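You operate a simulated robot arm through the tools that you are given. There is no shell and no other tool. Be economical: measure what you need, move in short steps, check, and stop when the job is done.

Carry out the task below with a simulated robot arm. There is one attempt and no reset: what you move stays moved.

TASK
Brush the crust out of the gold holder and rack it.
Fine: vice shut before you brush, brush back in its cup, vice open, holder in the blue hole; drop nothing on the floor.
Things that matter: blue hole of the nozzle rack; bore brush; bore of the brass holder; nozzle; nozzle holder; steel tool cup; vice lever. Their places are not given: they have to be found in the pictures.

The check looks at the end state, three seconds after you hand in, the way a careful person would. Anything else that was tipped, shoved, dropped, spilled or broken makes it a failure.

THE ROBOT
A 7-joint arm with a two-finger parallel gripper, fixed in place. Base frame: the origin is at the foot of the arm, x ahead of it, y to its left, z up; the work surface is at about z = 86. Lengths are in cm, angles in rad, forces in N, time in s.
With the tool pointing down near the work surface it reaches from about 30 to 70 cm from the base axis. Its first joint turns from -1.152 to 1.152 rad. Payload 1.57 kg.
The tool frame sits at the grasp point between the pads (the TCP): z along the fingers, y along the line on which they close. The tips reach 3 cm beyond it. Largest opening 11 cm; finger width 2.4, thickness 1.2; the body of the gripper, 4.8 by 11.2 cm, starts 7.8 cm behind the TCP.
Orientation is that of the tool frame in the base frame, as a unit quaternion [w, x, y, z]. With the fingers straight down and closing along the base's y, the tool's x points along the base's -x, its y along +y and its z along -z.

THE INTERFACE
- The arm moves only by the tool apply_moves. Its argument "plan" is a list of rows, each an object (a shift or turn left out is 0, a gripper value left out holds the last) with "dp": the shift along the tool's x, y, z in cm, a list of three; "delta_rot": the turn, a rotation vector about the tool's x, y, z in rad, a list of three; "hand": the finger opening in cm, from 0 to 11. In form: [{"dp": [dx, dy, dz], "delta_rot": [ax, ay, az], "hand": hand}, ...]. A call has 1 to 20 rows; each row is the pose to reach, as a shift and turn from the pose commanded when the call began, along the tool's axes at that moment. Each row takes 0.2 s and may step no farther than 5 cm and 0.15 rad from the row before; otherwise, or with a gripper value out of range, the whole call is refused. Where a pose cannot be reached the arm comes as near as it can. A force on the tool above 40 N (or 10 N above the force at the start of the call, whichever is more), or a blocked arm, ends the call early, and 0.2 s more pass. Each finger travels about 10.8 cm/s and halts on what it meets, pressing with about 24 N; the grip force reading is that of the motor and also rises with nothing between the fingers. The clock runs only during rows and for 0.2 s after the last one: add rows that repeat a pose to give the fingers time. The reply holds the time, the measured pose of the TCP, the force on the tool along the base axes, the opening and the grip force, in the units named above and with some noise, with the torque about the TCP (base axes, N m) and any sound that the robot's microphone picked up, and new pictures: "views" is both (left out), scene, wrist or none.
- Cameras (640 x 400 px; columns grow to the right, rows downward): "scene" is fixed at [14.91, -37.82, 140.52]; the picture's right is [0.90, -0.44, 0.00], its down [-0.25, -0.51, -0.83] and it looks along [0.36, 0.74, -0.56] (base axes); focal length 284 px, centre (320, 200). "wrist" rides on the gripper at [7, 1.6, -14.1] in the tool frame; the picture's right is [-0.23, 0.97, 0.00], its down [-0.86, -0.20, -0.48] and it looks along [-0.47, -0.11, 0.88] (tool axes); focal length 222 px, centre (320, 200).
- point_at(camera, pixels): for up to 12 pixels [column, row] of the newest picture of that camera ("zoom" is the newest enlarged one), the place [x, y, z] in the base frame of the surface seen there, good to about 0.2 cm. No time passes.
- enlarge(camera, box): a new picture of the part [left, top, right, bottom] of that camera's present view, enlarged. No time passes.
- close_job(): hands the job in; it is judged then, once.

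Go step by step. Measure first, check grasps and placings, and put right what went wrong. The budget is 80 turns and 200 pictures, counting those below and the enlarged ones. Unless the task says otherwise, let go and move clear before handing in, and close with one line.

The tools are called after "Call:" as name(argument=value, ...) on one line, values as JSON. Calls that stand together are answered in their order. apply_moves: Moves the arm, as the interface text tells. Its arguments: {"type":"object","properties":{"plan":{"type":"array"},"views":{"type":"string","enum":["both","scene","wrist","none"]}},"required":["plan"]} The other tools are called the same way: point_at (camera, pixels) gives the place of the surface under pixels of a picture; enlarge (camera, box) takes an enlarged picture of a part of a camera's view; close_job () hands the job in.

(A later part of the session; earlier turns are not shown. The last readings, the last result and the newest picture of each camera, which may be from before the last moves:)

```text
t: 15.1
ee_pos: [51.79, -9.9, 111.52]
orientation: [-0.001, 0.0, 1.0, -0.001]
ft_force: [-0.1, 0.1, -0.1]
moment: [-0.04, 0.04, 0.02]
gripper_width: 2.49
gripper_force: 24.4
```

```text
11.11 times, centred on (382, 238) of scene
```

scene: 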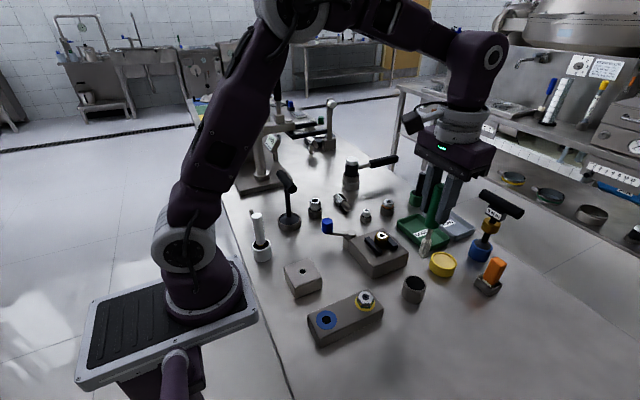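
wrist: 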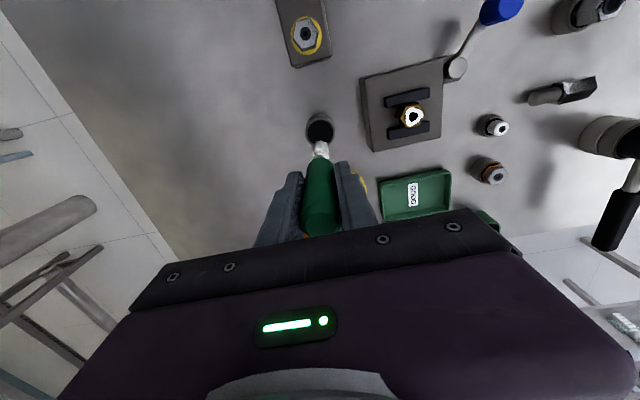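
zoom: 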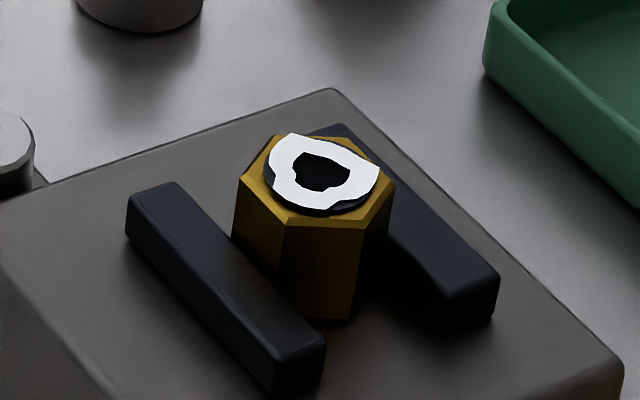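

The bore centre is about (51.9,3.05). The brush axis is about +0.1,+0.1 from the TCP, and the tip is about 12.5 below it. I'll move over the bore and check the alignment.

Call:
apply_moves(plan=[{"dp": [0, 3.3, 0], "hand": 1}, {"dp": [0, 6.5, 0]}, {"dp": [0, 9.7, 0]}, {"dp": [0, 12.85, 0]}, {"dp": [0, 12.85, 3]}, {"dp": [0, 12.85, 3.5]}, {"dp": [0, 12.85, 3.5]}])

Call:
enlarge(camera="scene", box=[350, 190, 414, 260])

Call:
enlarge(camera="wrist", box=[280, 80, 380, 200])

```text
t: 16.7
ee_pos: [51.86, 2.91, 107.87]
orientation: [-0.001, 0.001, 1.0, -0.002]
ft_force: [0.2, -0.1, -0.2]
moment: [0.02, 0.0, 0.0]
gripper_width: 2.47
gripper_force: 24.2
```

scene: 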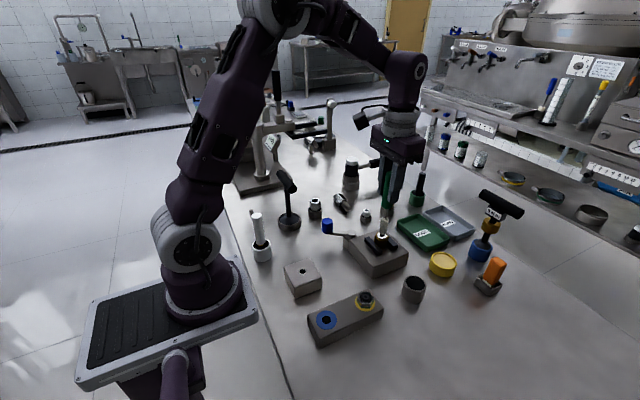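
wrist: 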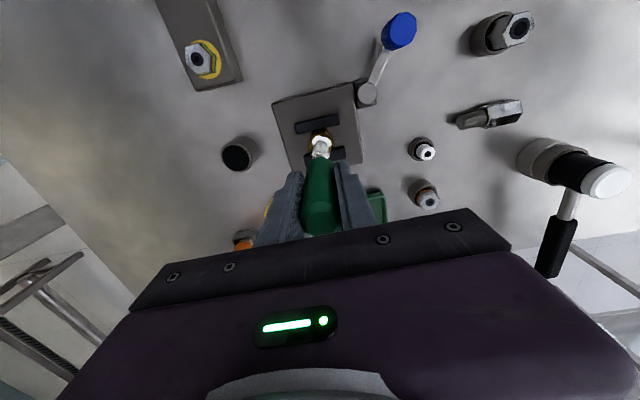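

```text
5.71 times, centred on (382, 225) of scene
```

zoom: 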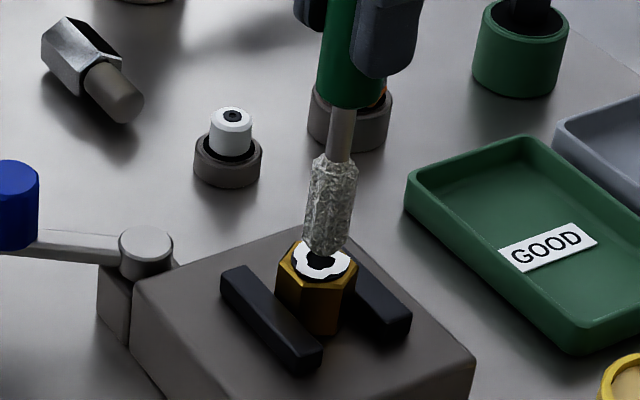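

```text
3.33 times, centred on (330, 140) of wrist
```

zoom: 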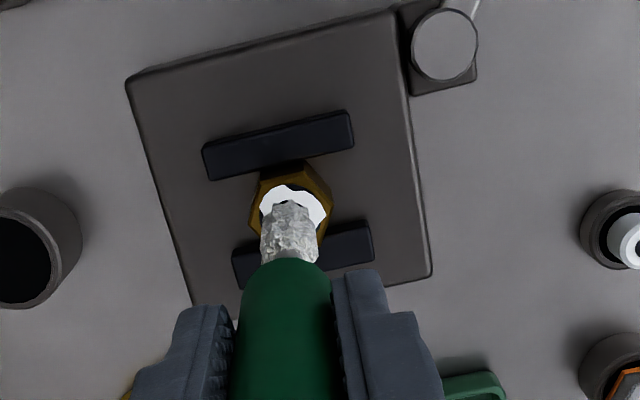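

The alignment looks close. I'll measure the tip and bore together to refine it.

Call:
point_at(camera="scene", pixels=[[383, 234], [383.2, 231], [380.8, 231], [385.6, 231], [383.8, 224], [381.3, 224], [386.4, 224], [385.2, 214], [382, 238.5], [382, 245]])

Call:
point_at(camera="wrist", pixels=[[316.5, 142], [317, 147], [317, 152], [310.5, 150], [324, 150], [316, 138], [308, 136], [329, 140], [317, 132], [305, 138]])

Call:
enlarge(camera="wrist", box=[297, 120, 341, 165])

Call:
enlarge(camera="scene", box=[362, 210, 406, 250])

```text
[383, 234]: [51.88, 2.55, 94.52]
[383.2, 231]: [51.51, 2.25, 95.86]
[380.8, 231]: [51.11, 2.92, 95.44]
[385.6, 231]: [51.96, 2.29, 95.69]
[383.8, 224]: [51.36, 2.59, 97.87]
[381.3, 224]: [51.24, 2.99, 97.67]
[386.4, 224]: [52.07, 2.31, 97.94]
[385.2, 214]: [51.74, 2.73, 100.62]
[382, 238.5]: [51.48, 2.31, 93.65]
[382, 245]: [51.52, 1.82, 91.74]
```

```text
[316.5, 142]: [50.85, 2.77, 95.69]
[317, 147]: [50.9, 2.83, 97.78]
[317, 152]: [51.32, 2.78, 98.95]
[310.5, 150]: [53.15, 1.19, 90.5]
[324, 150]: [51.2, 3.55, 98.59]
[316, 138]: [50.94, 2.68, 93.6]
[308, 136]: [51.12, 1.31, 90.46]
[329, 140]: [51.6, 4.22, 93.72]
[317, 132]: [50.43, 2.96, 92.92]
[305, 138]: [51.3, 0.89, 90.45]
```

```text
8.89 times, centred on (319, 142) of wrist
```

zoom: 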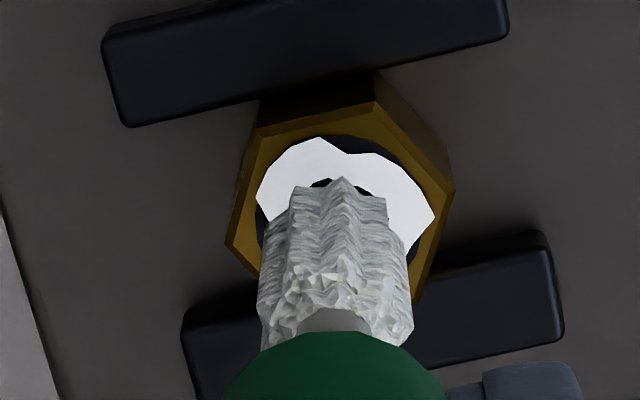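

```text
10.00 times, centred on (384, 230) of scene
```

zoom: 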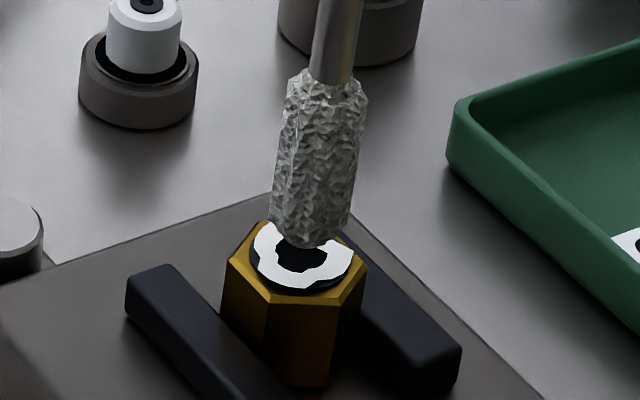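

The brush axis is about 0.15 short in y, so I'll correct that and lower the bristles gently into the bore.

Call:
apply_moves(plan=[{"dp": [0, 0.13, 0.5], "hand": 1}, {"dp": [0, 0.13, 1.3]}, {"dp": [0, 0.13, 2]}, {"dp": [0, 0.13, 2.7]}, {"dp": [0, 0.13, 3.4]}])

Call:
enlarge(camera="scene", box=[362, 210, 406, 250])

```text
t: 17.9
ee_pos: [51.69, 3.04, 104.53]
orientation: [-0.001, 0.0, 1.0, -0.002]
ft_force: [-0.1, 0.7, 0.4]
moment: [-0.11, 0.02, -0.03]
gripper_width: 2.5
gripper_force: 24.1
```

scene: 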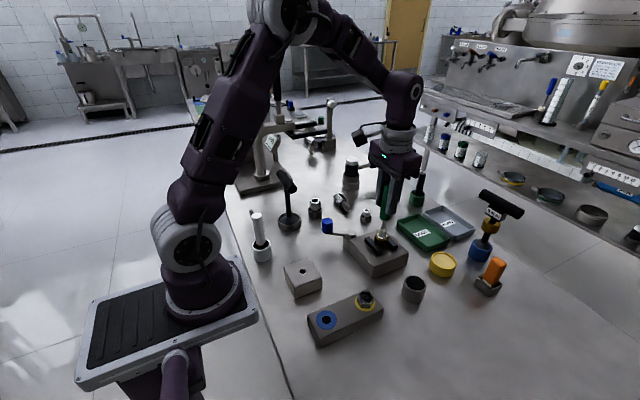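
wrist: 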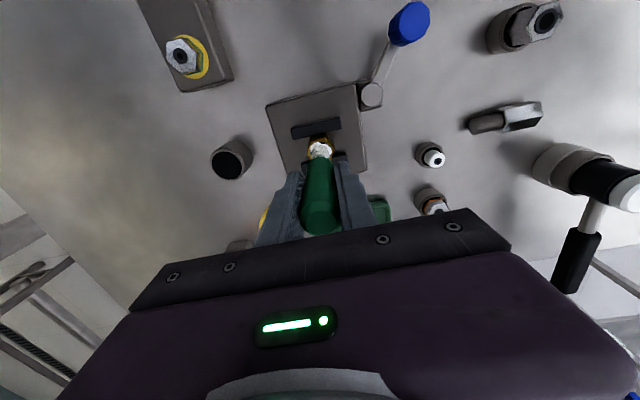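

```text
10.00 times, centred on (384, 230) of scene
```

zoom: 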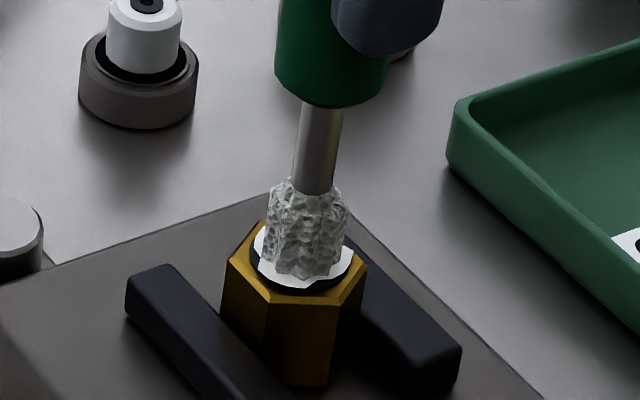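

The bristles slid in with almost no force. I'll go deeper, watching the force, to find the bottom of the stroke.

Call:
apply_moves(plan=[{"dp": [-0.1, 0, 0.6], "hand": 1}, {"dp": [-0.1, 0, 1.2]}, {"dp": [-0.1, 0, 1.8]}, {"dp": [-0.1, 0, 2.4]}, {"dp": [-0.1, 0, 3.0]}], views="wrist")

Call:
enlarge(camera="scene", box=[362, 210, 406, 250])

```text
t: 18.3
ee_pos: [51.98, 3.02, 104.43]
orientation: [0.003, -0.001, 1.0, -0.001]
ft_force: [-3.2, 0.0, 13.4]
moment: [-0.28, 0.39, -0.04]
gripper_width: 2.45
gripper_force: 24.0
stopped in row 2: the force on the tool passed its limit at 54 N (the readings are from after the stop); the commanded pose is now the measured one
```

wrist: 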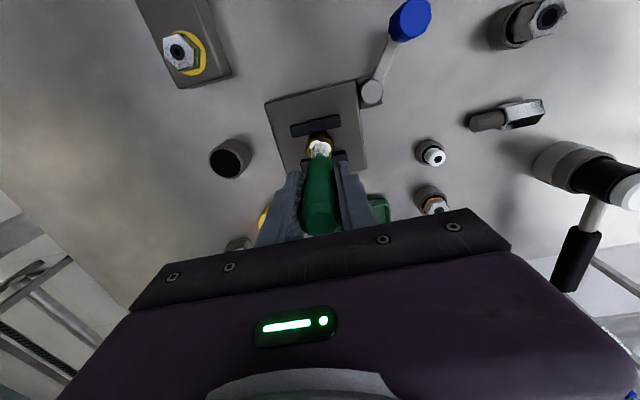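

```text
10.00 times, centred on (384, 230) of scene
```

zoom: 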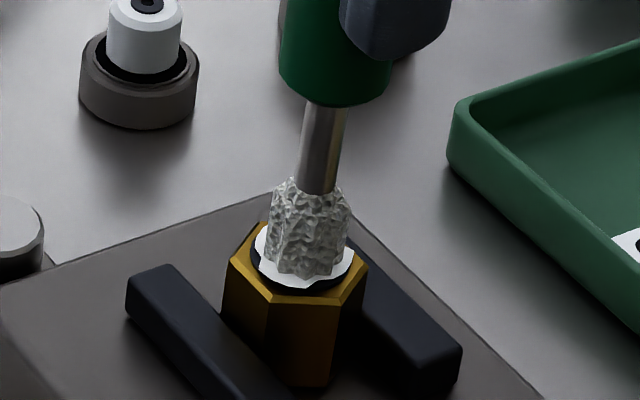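

It stopped hard with the tip about 1.6 cm inside, which is either the crust or the bore floor. I'll ease off and make up-and-down strokes in the bore, then look for a change.

Call:
apply_moves(plan=[{"dp": [0.12, 0.03, -0.4], "hand": 1}, {"dp": [0.12, 0.03, -1.2]}, {"dp": [0.12, 0.03, -0.2]}, {"dp": [0.12, 0.03, -1.2]}, {"dp": [0.12, 0.03, -0.2]}, {"dp": [0.12, 0.03, -1.2]}, {"dp": [0.12, 0.03, -0.1]}, {"dp": [0.12, 0.03, -1.2]}, {"dp": [0.12, 0.03, -0.1]}, {"dp": [0.12, 0.03, -1.2]}, {"dp": [0.12, 0.03, -3.5]}, {"dp": [0.12, 0.03, -3.5]}], views="wrist")

Call:
enlarge(camera="scene", box=[362, 210, 406, 250])

Call:
enlarge(camera="wrist", box=[297, 120, 341, 165])

```text
t: 20.9
ee_pos: [51.91, 3.07, 107.87]
orientation: [0.002, -0.001, 1.0, -0.002]
ft_force: [0.1, 0.4, -0.5]
moment: [0.0, 0.0, -0.02]
gripper_width: 2.47
gripper_force: 24.4
```

wrist: 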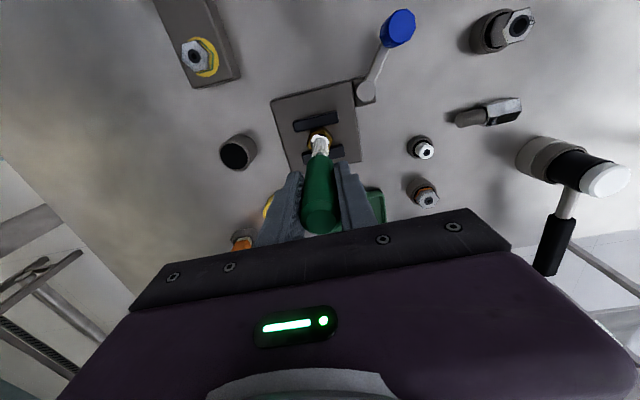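

```text
10.00 times, centred on (384, 230) of scene
```

zoom: 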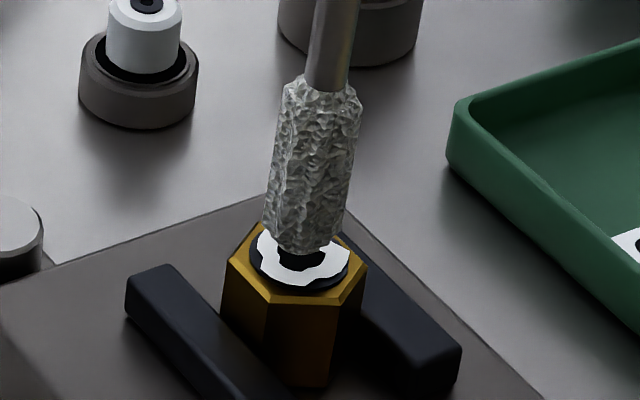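

```text
8.89 times, centred on (319, 142) of wrist
```

zoom: 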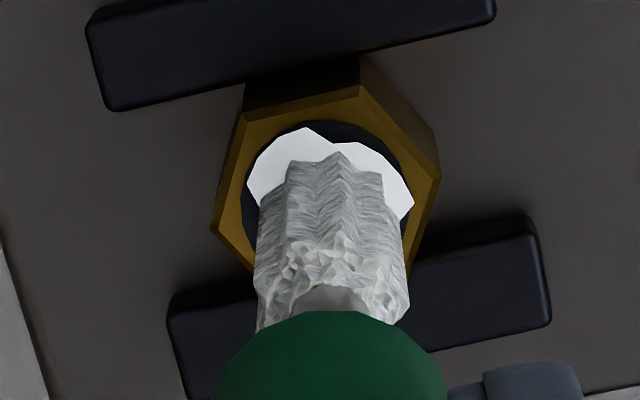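

The white crust ring looks a bit smaller, so the brushing works. I'll make another set of strokes at the same depth.

Call:
apply_moves(plan=[{"dp": [-0.05, 0, 2], "hand": 1}, {"dp": [-0.05, 0, 3.3]}, {"dp": [-0.05, 0, 1.8]}, {"dp": [-0.05, 0, 3.35]}, {"dp": [-0.05, 0, 1.8]}, {"dp": [-0.05, 0, 3.4]}, {"dp": [-0.05, 0, 1.8]}, {"dp": [-0.05, 0, 3.4]}, {"dp": [-0.05, 0, 1.8]}, {"dp": [-0.05, 0, 3.4]}, {"dp": [-0.05, 0, 1.8]}, {"dp": [-0.05, 0, 3.4]}, {"dp": [-0.05, 0, 1.8]}, {"dp": [-0.05, 0, 3.4]}, {"dp": [-0.05, 0, 1.8]}, {"dp": [-0.05, 0, 3.4]}, {"dp": [-0.05, 0, 1.8]}, {"dp": [-0.05, 0, -1]}, {"dp": [-0.05, 0, -1]}], views="none")

Call:
enlarge(camera="scene", box=[362, 210, 406, 250])

Call:
enlarge(camera="wrist", box=[297, 120, 341, 165])

```text
t: 24.9
ee_pos: [51.94, 3.12, 108.77]
orientation: [0.003, -0.001, 1.0, -0.001]
ft_force: [1.0, 0.2, -0.3]
moment: [-0.03, 0.0, 0.02]
gripper_width: 2.48
gripper_force: 24.0
```

```text
10.00 times, centred on (384, 230) of scene
```

zoom: 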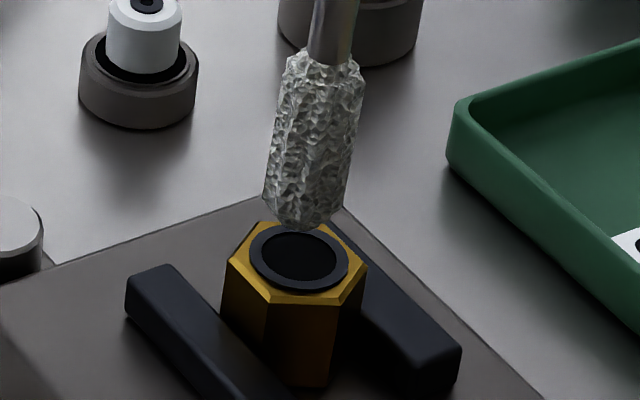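

```text
8.89 times, centred on (319, 142) of wrist
```

zoom: 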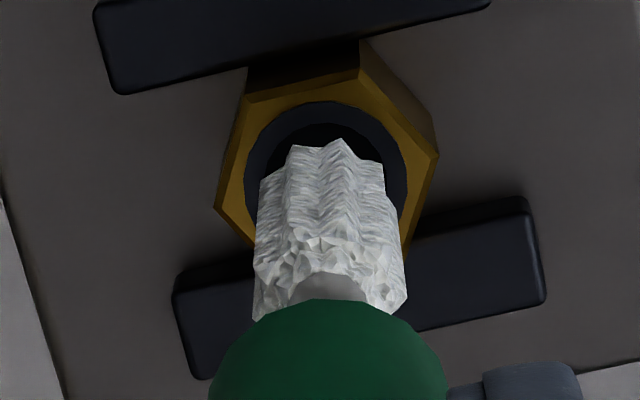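

The bore is now clean and dark, with no white left. I'll carry the brush back above its cup.

Call:
apply_moves(plan=[{"dp": [0, 0, -2.7], "hand": 1}, {"dp": [0.05, -4, -2.7]}, {"dp": [0.1, -8, -2.7]}, {"dp": [0.14, -11, -2.7]}, {"dp": [0.14, -13, -2.7]}, {"dp": [0.14, -13, -2.7]}])

Call:
enlarge(camera="scene", box=[385, 205, 465, 305])

Call:
enlarge(camera="wrist", box=[280, 90, 360, 180])

```text
t: 26.3
ee_pos: [51.8, -10.04, 111.52]
orientation: [0.002, -0.001, 1.0, -0.001]
ft_force: [-0.5, 0.2, -0.9]
moment: [0.03, 0.02, -0.02]
gripper_width: 2.44
gripper_force: 24.1
```

scene: 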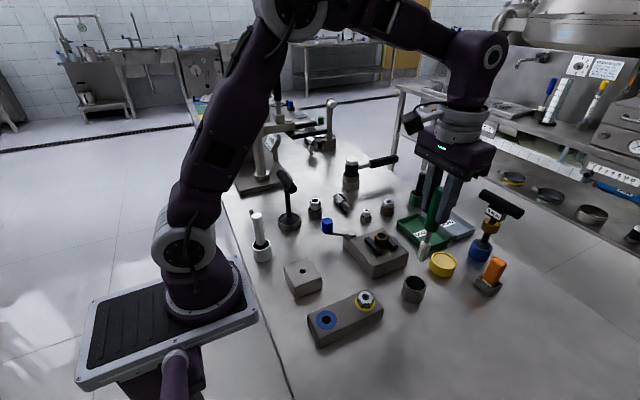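
wrist: 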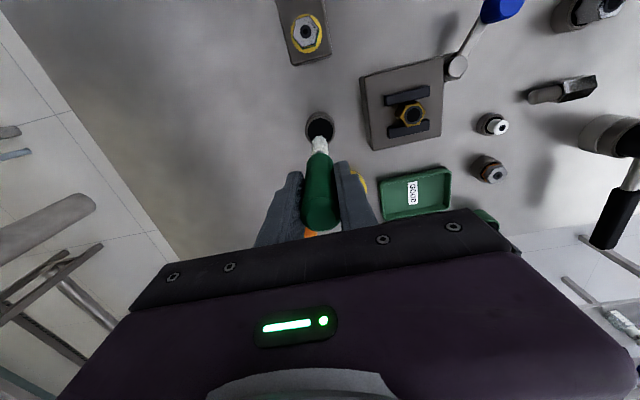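

```text
4.00 times, centred on (425, 255) of scene
```

zoom: 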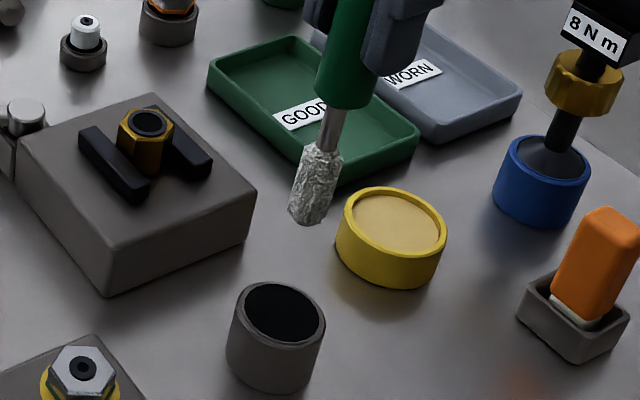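

```text
4.44 times, centred on (320, 135) of wrist
```

zoom: 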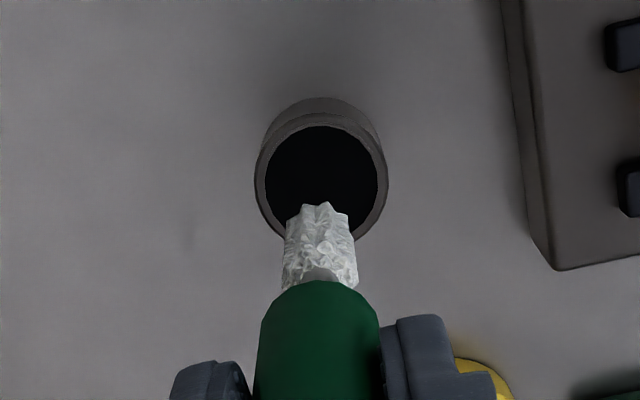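

I'll measure the brush tilt and the tip position before lowering it.

Call:
point_at(camera="scene", pixels=[[422.3, 258], [422.8, 256], [424, 249], [425.5, 244], [427.9, 238], [429, 234], [431, 224], [413, 277.5], [413, 288], [403, 282], [424, 285]])

Call:
point_at(camera="wrist", pixels=[[320, 138], [320, 143], [320, 148], [313.5, 145], [326, 145], [306.5, 128], [333.5, 130], [320, 117], [320, 160]])

```text
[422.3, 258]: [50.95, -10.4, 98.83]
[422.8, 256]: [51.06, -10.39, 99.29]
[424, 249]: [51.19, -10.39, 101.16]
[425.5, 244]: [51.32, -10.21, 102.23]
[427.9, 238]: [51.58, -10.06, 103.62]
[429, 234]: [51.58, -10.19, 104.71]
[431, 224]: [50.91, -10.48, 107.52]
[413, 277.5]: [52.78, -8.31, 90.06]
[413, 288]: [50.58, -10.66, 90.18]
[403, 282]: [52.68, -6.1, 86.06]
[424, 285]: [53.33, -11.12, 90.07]
```

```text
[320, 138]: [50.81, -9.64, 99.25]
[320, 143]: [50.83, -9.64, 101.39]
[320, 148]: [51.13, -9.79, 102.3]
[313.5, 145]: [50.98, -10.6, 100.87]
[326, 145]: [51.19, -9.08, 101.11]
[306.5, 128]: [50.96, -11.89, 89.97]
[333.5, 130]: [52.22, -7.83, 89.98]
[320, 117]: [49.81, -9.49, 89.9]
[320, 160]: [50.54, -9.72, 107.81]
```

The tip leans about 0.35 cm toward −x. I'll straighten it with a small turn about tool y and lower it into the cup.

Call:
apply_moves(plan=[{"dp": [0.15, 0.0, 0], "delta_rot": [0, -0.045, 0], "hand": 1}, {"dp": [0.15, 0.0, 3.5], "delta_rot": [0, -0.045, 0]}, {"dp": [0.15, 0.0, 7], "delta_rot": [0, -0.045, 0]}, {"dp": [0.15, 0.0, 9.5], "delta_rot": [0, -0.045, 0]}, {"dp": [0.15, 0.0, 11], "delta_rot": [0, -0.045, 0]}, {"dp": [0.15, 0.0, 11.7], "delta_rot": [0, -0.045, 0]}, {"dp": [0.15, 0.0, 11.7], "delta_rot": [0, -0.045, 0]}])

Call:
enlarge(camera="scene", box=[385, 205, 465, 305])

```text
t: 27.9
ee_pos: [51.65, -9.98, 99.89]
orientation: [0.027, -0.001, 1.0, -0.002]
ft_force: [2.1, -3.6, 19.5]
moment: [-0.09, -0.27, 0.01]
gripper_width: 2.47
gripper_force: 24.5
```

scene: 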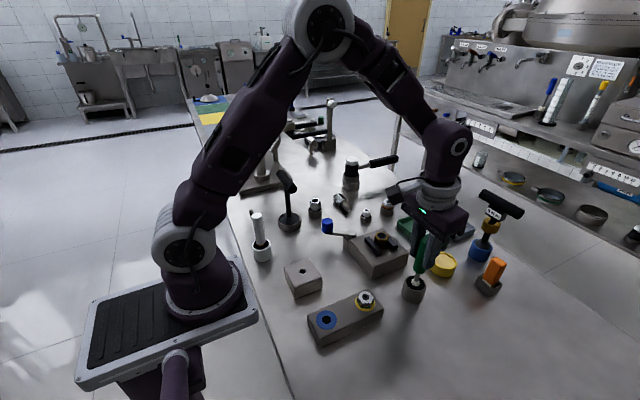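
wrist: 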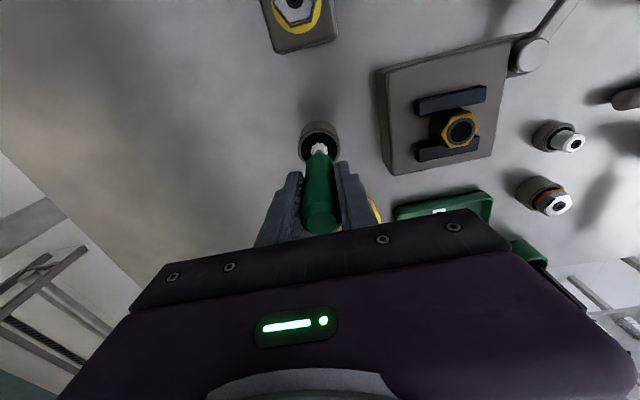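

```text
4.00 times, centred on (425, 255) of scene
```

zoom: 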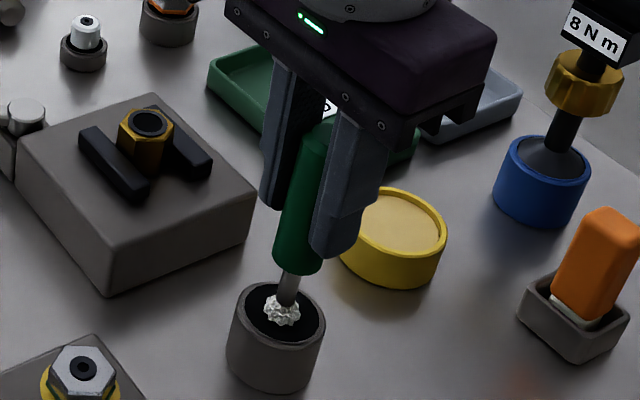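

The brush has bottomed in the cup with about 19 N. I'll ease the load, open gently, and check that it stands before rising.

Call:
apply_moves(plan=[{"dp": [0, 0, -0.15], "hand": 1}, {"dp": [0, 0, -0.2], "hand": 1}, {"dp": [0, 0, -0.2], "hand": 3}, {"dp": [0, 0, -0.2], "hand": 4.5}, {"dp": [0, 0, -0.2], "hand": 6}, {"dp": [0, 0, -0.2], "hand": 6}])

Call:
enlarge(camera="scene", box=[385, 205, 465, 305])

```text
t: 29.3
ee_pos: [51.67, -9.92, 99.97]
orientation: [0.025, -0.001, 1.0, -0.001]
ft_force: [0.7, 0.5, -0.6]
moment: [0.0, 0.0, 0.0]
gripper_width: 6.0
gripper_force: 0.3
```

scene: 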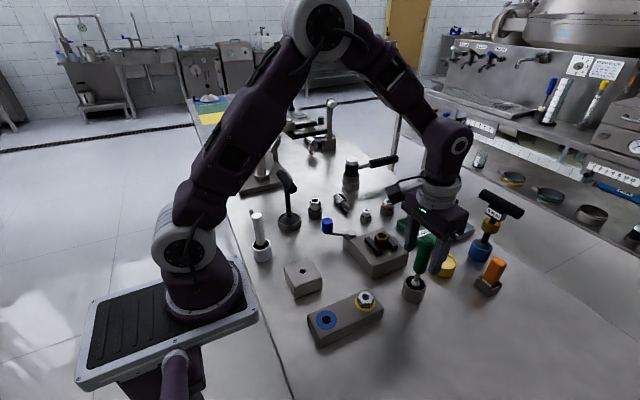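
wrist: 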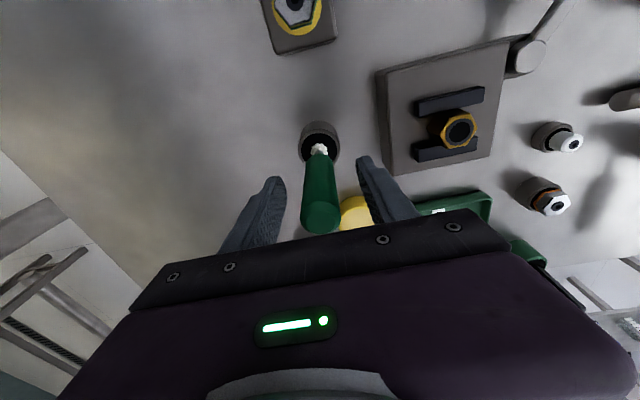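

```text
4.00 times, centred on (425, 255) of scene
```

zoom: 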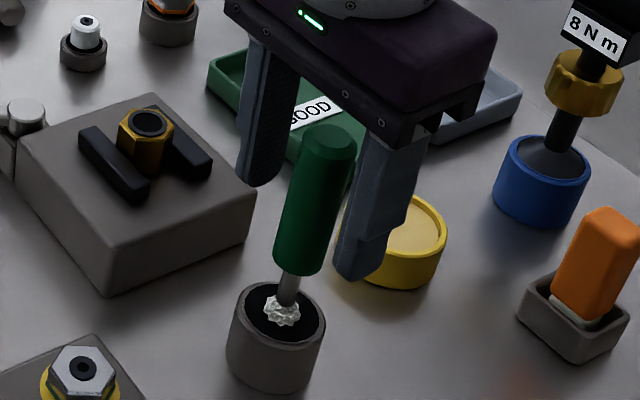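

The brush stands in its cup by itself. I'll rise clear and straighten the tool.

Call:
apply_moves(plan=[{"dp": [0, 0, -4], "hand": 6}, {"dp": [0, 0, -8]}, {"dp": [0, 0, -12], "delta_rot": [0, 0.05, 0]}, {"dp": [0, 0, -14], "delta_rot": [0, 0.05, 0]}, {"dp": [0, 0, -14], "delta_rot": [0, 0.05, 0]}], views="scene")

Call:
enlarge(camera="scene", box=[385, 205, 465, 305])

```text
t: 30.5
ee_pos: [50.94, -9.82, 114.13]
orientation: [0.001, -0.001, 1.0, -0.002]
ft_force: [0.0, -1.2, 0.1]
moment: [0.01, -0.03, 0.02]
gripper_width: 6.01
gripper_force: 0.0
```

scene: 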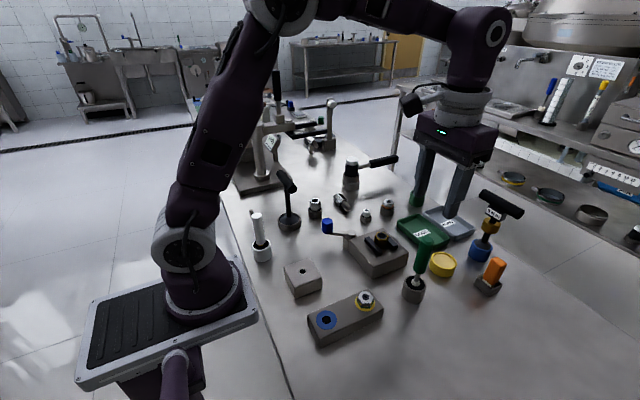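

```text
4.00 times, centred on (425, 255) of scene
```

zoom: 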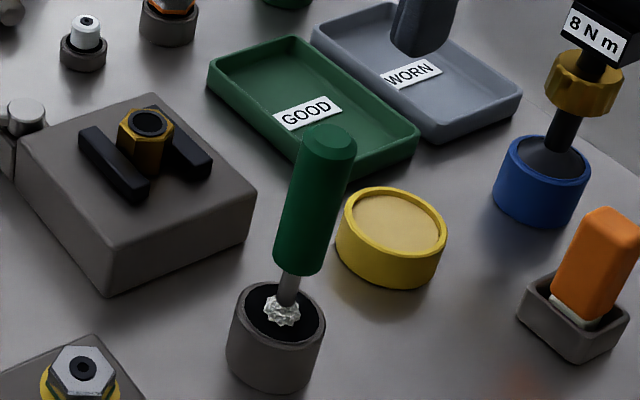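

The brush is stable in its cup. I'll move above the lever knob at (42.1,13.3), turning to yaw ≈1.0 to match the lever.

Call:
apply_moves(plan=[{"dp": [1.1, 2.9, 0.5], "delta_rot": [0, 0, -0.125], "hand": 6}, {"dp": [2.2, 5.8, 1], "delta_rot": [0, 0, -0.25]}, {"dp": [3.3, 8.7, 1.5], "delta_rot": [0, 0, -0.375]}, {"dp": [4.4, 11.6, 2], "delta_rot": [0, 0, -0.5]}, {"dp": [5.5, 14.4, 3], "delta_rot": [0, 0, -0.625]}, {"dp": [6.6, 17.3, 4], "delta_rot": [0, 0, -0.75]}, {"dp": [7.7, 20.2, 5], "delta_rot": [0, 0, -0.875]}, {"dp": [8.74, 23.1, 7], "delta_rot": [0, 0, -1.0]}, {"dp": [8.74, 23.1, 7], "delta_rot": [0, 0, -1.0]}], views="wrist")

Call:
enlarge(camera="wrist", box=[200, 60, 420, 220])

```text
t: 32.5
ee_pos: [42.26, 13.26, 107.03]
orientation: [-0.001, -0.48, 0.877, -0.001]
ft_force: [0.4, 0.7, 0.5]
moment: [0.01, -0.01, -0.01]
gripper_width: 5.96
gripper_force: 0.0
```

wrist: 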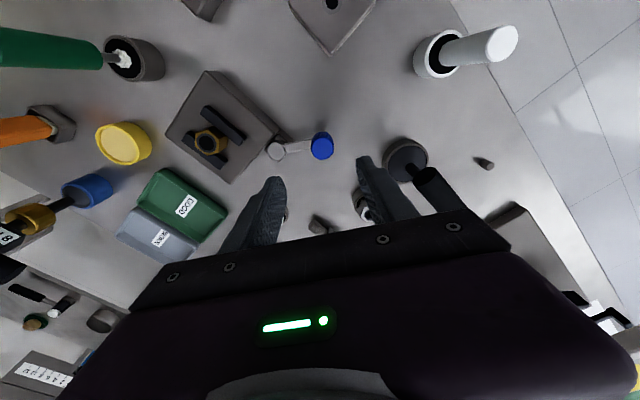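

```text
2.50 times, centred on (310, 140) of wrist
```

zoom: 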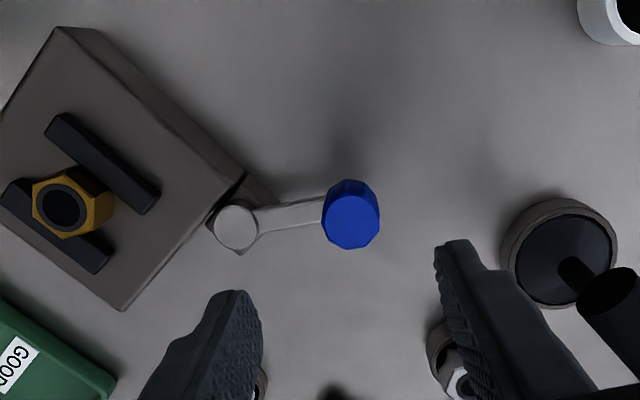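

I'll pin down the knob centre.

Call:
point_at(camera="wrist", pixels=[[322, 146], [322, 134], [322, 154], [313, 148], [332, 148], [276, 151], [300, 146]])

```text
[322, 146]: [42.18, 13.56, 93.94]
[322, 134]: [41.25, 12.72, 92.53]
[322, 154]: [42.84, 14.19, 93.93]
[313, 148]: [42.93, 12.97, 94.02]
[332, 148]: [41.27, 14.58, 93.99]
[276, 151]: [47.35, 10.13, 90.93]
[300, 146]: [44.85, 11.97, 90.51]
```

The knob is centred on (42.15,13.7). I'll descend and grip it.

Call:
apply_moves(plan=[{"dp": [-0.28, 0.3, 4], "hand": 6}, {"dp": [-0.28, 0.3, 8]}, {"dp": [-0.28, 0.3, 12.1]}, {"dp": [-0.28, 0.3, 12.1]}, {"dp": [-0.28, 0.3, 12.1], "hand": 1.5}, {"dp": [-0.28, 0.3, 12.1], "hand": 1.5}, {"dp": [-0.28, 0.3, 12.1], "hand": 1.5}], views="wrist")

```text
t: 34.1
ee_pos: [42.21, 13.53, 94.91]
orientation: [-0.001, -0.48, 0.877, -0.002]
ft_force: [14.0, -8.8, -15.7]
moment: [0.31, -0.14, -0.05]
gripper_width: 2.91
gripper_force: 38.5
```

wrist: 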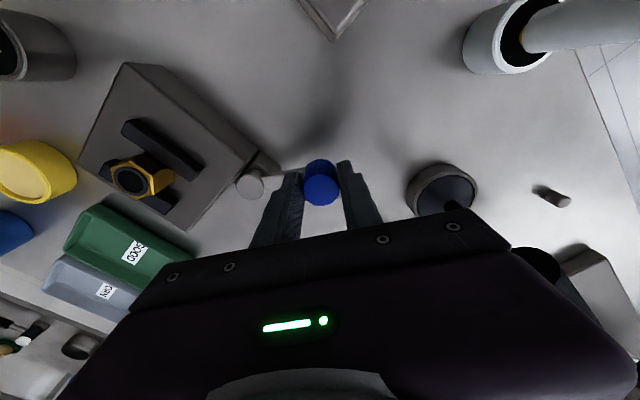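

The knob is gripped with a slight outward pull. I'll swing the lever back along the reverse arc.

Call:
apply_moves(plan=[{"dp": [-0.48, -0.14, 0.05], "delta_rot": [0, 0, 0.075], "hand": 1.5}, {"dp": [-0.95, -0.22, 0.05], "delta_rot": [0, 0, 0.15]}, {"dp": [-1.87, -0.46, 0.05], "delta_rot": [0, 0, 0.3]}, {"dp": [-2.75, -0.83, 0.05], "delta_rot": [0, 0, 0.45]}, {"dp": [-3.55, -1.33, 0.05], "delta_rot": [0, 0, 0.6]}, {"dp": [-4.26, -1.94, 0.05], "delta_rot": [0, 0, 0.75]}], views="none")

```text
t: 35.5
ee_pos: [45.97, 16.21, 94.81]
orientation: [0.0, -0.124, 0.992, 0.001]
ft_force: [-4.7, 18.3, 15.4]
moment: [0.72, 0.69, 0.0]
gripper_width: 2.94
gripper_force: 39.0
```

The lever is turning smoothly. I'll finish the remaining arc to the original open position.

Call:
apply_moves(plan=[{"dp": [-0.48, 0.12, -0.06], "delta_rot": [0, 0, 0.075], "hand": 1.5}, {"dp": [-0.96, 0.18, -0.06], "delta_rot": [0, 0, 0.15]}, {"dp": [-1.9, -0.04, -0.06], "delta_rot": [0, 0, 0.3]}, {"dp": [-2.8, -0.39, -0.06], "delta_rot": [0, 0, 0.45]}, {"dp": [-3.37, -0.7, -0.06], "delta_rot": [0, 0, 0.55]}, {"dp": [-3.37, -0.7, -0.06], "delta_rot": [0, 0, 0.55]}])

Call:
enlarge(camera="wrist", box=[60, 100, 360, 260])

```text
t: 36.9
ee_pos: [49.21, 16.4, 94.96]
orientation: [-0.002, 0.149, 0.989, -0.001]
ft_force: [-22.6, 18.0, 10.8]
moment: [1.05, 0.85, -0.02]
gripper_width: 2.94
gripper_force: 38.6
```

scene: 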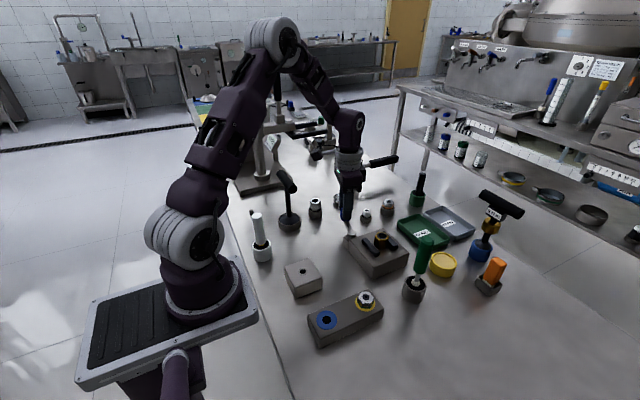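
wrist: 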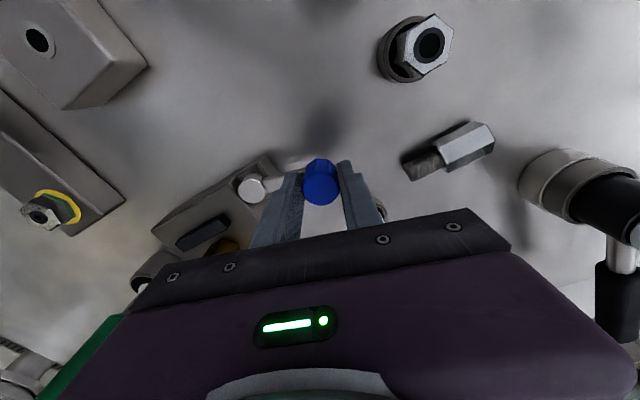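

```text
2.13 times, centred on (210, 180) of wrist
```

zoom: 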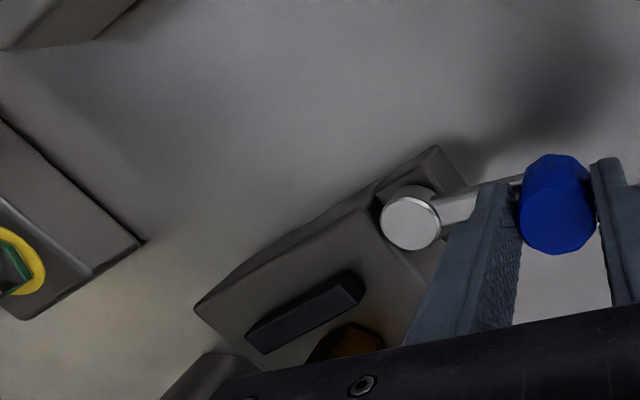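

The force shows the lever is against its open stop. I'll release it and rise, then look at the vice.

Call:
apply_moves(plan=[{"hand": 6}, {"hand": 6}, {"hand": 6}, {"dp": [0, 0, -4]}, {"dp": [0, 0, -8]}, {"dp": [0, 0, -12]}, {"dp": [0, 0, -15]}, {"dp": [0, 0, -15]}])

Call:
enlarge(camera="scene", box=[330, 195, 426, 285])

Call:
enlarge(camera="wrist", box=[120, 80, 340, 220])

```text
t: 38.7
ee_pos: [49.32, 16.25, 109.75]
orientation: [0.0, 0.149, 0.989, -0.001]
ft_force: [0.0, 0.3, -0.2]
moment: [-0.04, -0.03, -0.01]
gripper_width: 6.01
gripper_force: 0.0
```

scene: 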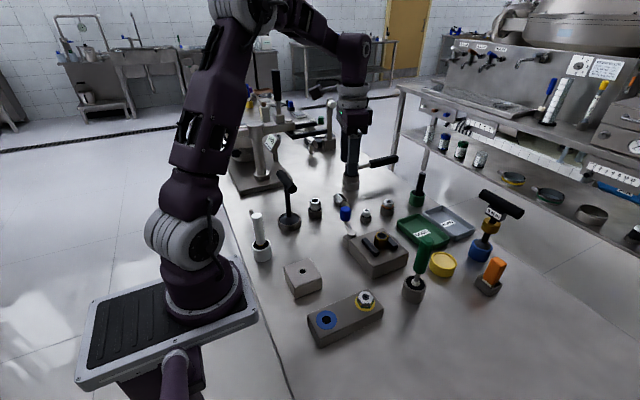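
wrist: 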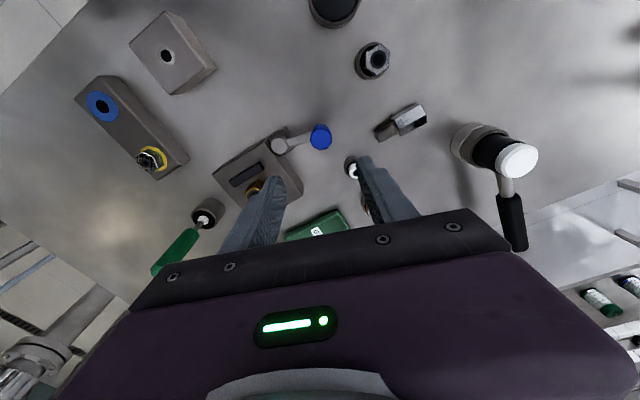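

```text
4.44 times, centred on (378, 240) of scene
```

zoom: 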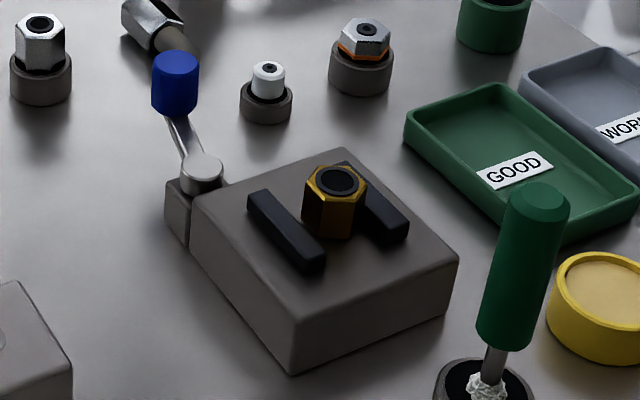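

```text
2.86 times, centred on (230, 150) of wrist
```

zoom: 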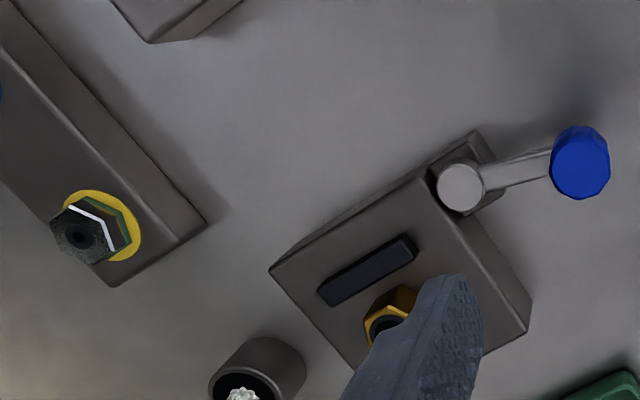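

The vice is open, with the lever back at its start and the jaws apart. I'll move over the holder with the fingers aligned to two of its flats (yaw ≈ −0.52).

Call:
apply_moves(plan=[{"dp": [-1.6, -3, 0.6], "delta_rot": [0, 0, 0.06], "hand": 6}, {"dp": [-3.2, -6, 1.2], "delta_rot": [0, 0, 0.12]}, {"dp": [-4.8, -9, 1.8], "delta_rot": [0, 0, 0.18]}, {"dp": [-6.37, -11.84, 2.5], "delta_rot": [0, 0, 0.224]}, {"dp": [-6.37, -11.84, 2.5], "delta_rot": [0, 0, 0.224]}])

Call:
enlarge(camera="wrist", box=[270, 90, 370, 190])

Call:
enlarge(camera="scene", box=[360, 220, 404, 256])

```text
t: 39.9
ee_pos: [52.09, 3.07, 107.2]
orientation: [0.0, 0.258, 0.966, -0.001]
ft_force: [-0.4, -0.6, 0.3]
moment: [0.02, 0.03, 0.01]
gripper_width: 6.02
gripper_force: 0.0
```

scene: 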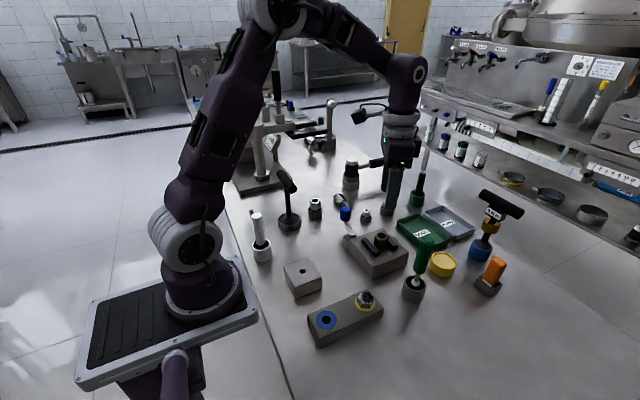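
wrist: 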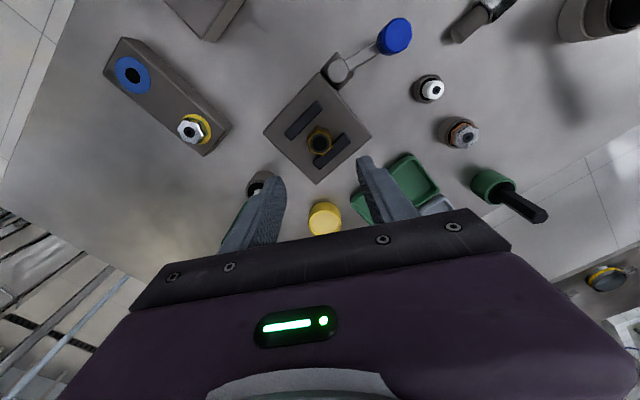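

```text
4.00 times, centred on (320, 140) of wrist
```

zoom: 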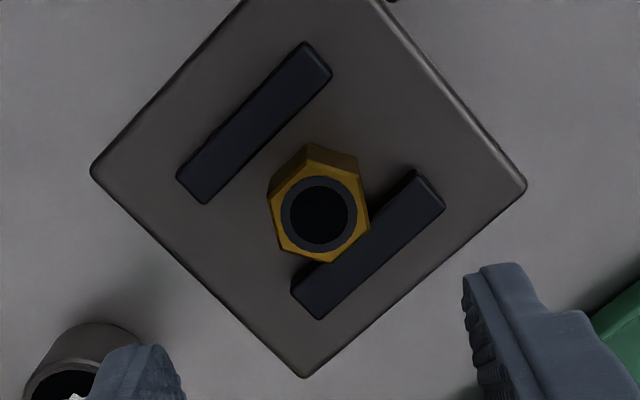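

```text
11.11 times, centred on (382, 238) of scene
```

zoom: 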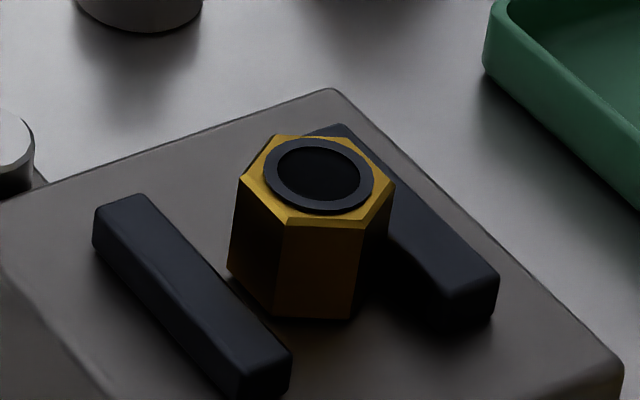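

The fingers are well aligned with the flats. I'll measure the holder once more, along with the blue hole.

Call:
point_at(camera="wrist", pixels=[[310.5, 144], [328.5, 143], [319, 134.8], [320.5, 152], [308, 146], [331.5, 142], [132, 75], [119, 71], [146, 79], [131, 62], [133, 88], [192, 131]])

Call:
point_at(camera="scene", pixels=[[377.8, 235.2], [386.5, 236], [382, 232.6], [382, 238.9], [316.5, 321.5], [336.2, 317.5], [326.3, 311], [326.3, 329]])

Call:
enlarge(camera="scene", box=[296, 285, 390, 350])

```text
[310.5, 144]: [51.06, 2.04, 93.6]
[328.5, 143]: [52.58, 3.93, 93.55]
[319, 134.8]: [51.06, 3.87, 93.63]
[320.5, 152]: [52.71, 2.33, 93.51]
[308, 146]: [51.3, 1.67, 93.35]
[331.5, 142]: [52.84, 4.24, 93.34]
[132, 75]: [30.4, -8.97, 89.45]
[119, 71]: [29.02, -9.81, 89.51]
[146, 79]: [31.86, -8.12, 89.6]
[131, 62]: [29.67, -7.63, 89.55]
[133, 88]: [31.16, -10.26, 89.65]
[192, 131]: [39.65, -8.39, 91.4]
```

```text
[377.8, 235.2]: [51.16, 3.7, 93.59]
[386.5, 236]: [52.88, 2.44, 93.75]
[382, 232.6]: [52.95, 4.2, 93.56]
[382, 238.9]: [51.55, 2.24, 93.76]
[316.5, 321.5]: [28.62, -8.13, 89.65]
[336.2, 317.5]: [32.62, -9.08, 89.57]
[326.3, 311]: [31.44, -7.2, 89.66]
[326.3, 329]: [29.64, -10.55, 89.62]
```

```text
6.15 times, centred on (343, 318) of scene
```

zoom: 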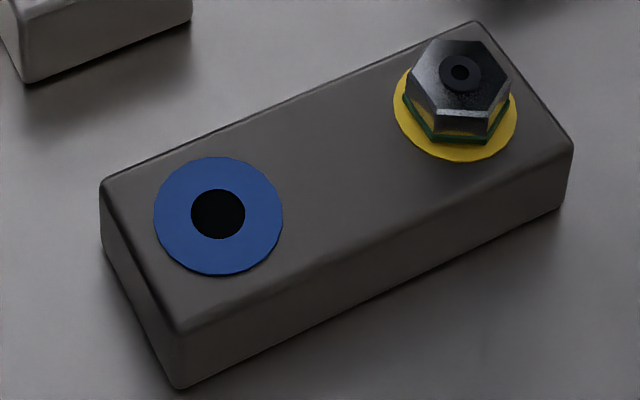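

The holder centre is (51.95,3.05) and the blue hole is (30.5,−8.85). I'll descend, keeping the tips just above the jaws, and grip the holder.

Call:
apply_moves(plan=[{"dp": [0.1, -0.06, 4], "hand": 6}, {"dp": [0.1, -0.06, 8]}, {"dp": [0.1, -0.06, 11]}, {"dp": [0.1, -0.06, 12.2]}, {"dp": [0.1, -0.06, 12.2]}, {"dp": [0.1, -0.06, 12.2], "hand": 2}, {"dp": [0.1, -0.06, 12.2], "hand": 2}, {"dp": [0.1, -0.06, 12.2], "hand": 2}])

Call:
enlarge(camera="scene", box=[350, 200, 414, 260])

```text
t: 41.7
ee_pos: [51.89, 3.06, 95.13]
orientation: [0.0, 0.258, 0.966, -0.002]
ft_force: [-2.8, -6.7, 0.1]
moment: [-0.21, 0.02, -0.02]
gripper_width: 2.97
gripper_force: 24.1
```

scene: 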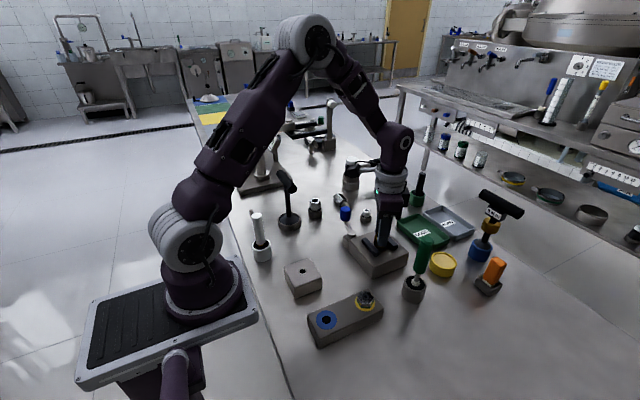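
wrist: 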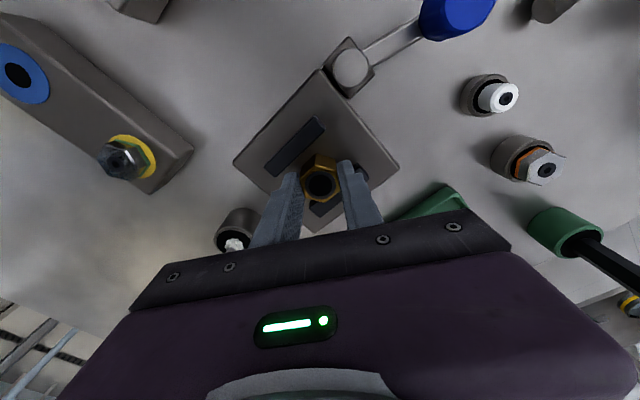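

```text
6.67 times, centred on (382, 230) of scene
```

zoom: 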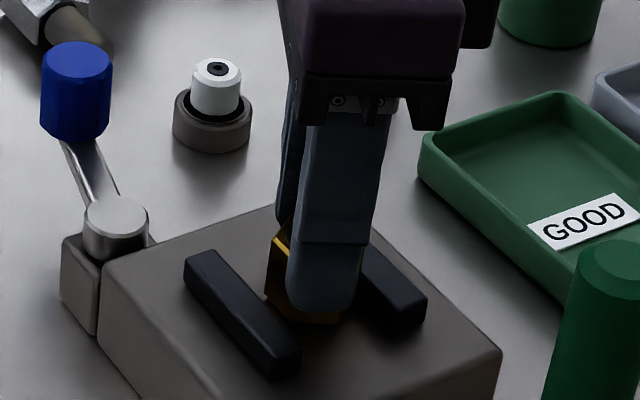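

The holder is gripped across its flats (2.97 cm). I'll lift it straight up and check it.

Call:
apply_moves(plan=[{"dp": [0, -0.05, -1], "hand": 2}, {"dp": [0, -0.05, -3]}, {"dp": [0, -0.05, -6]}, {"dp": [0, -0.05, -10]}, {"dp": [0, -0.05, -14]}, {"dp": [0, -0.05, -14]}])

Call:
enlarge(camera="scene", box=[350, 160, 430, 260])

```text
t: 43.1
ee_pos: [52.02, 3.03, 109.13]
orientation: [0.001, 0.257, 0.966, -0.001]
ft_force: [-0.3, -1.0, -0.5]
moment: [0.01, -0.01, -0.01]
gripper_width: 2.95
gripper_force: 23.6
```

scene: 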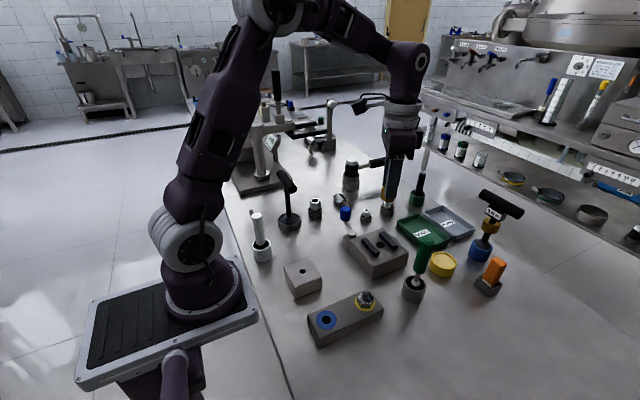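
wrist: 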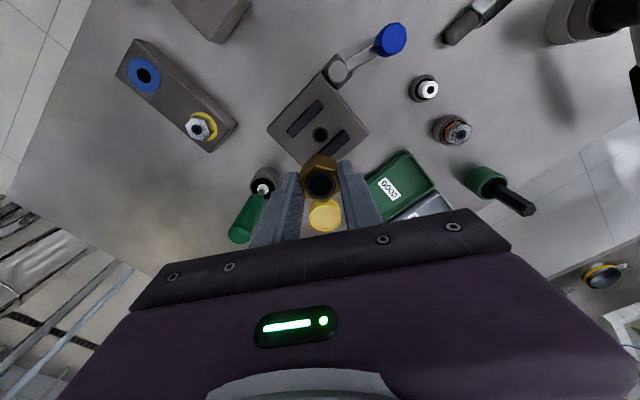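

```text
4.00 times, centred on (390, 210) of scene
```

zoom: 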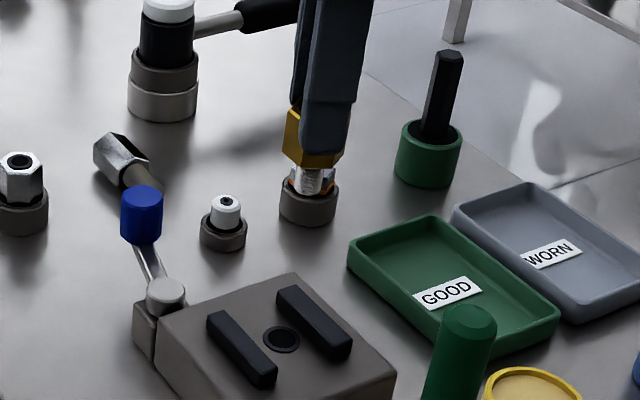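

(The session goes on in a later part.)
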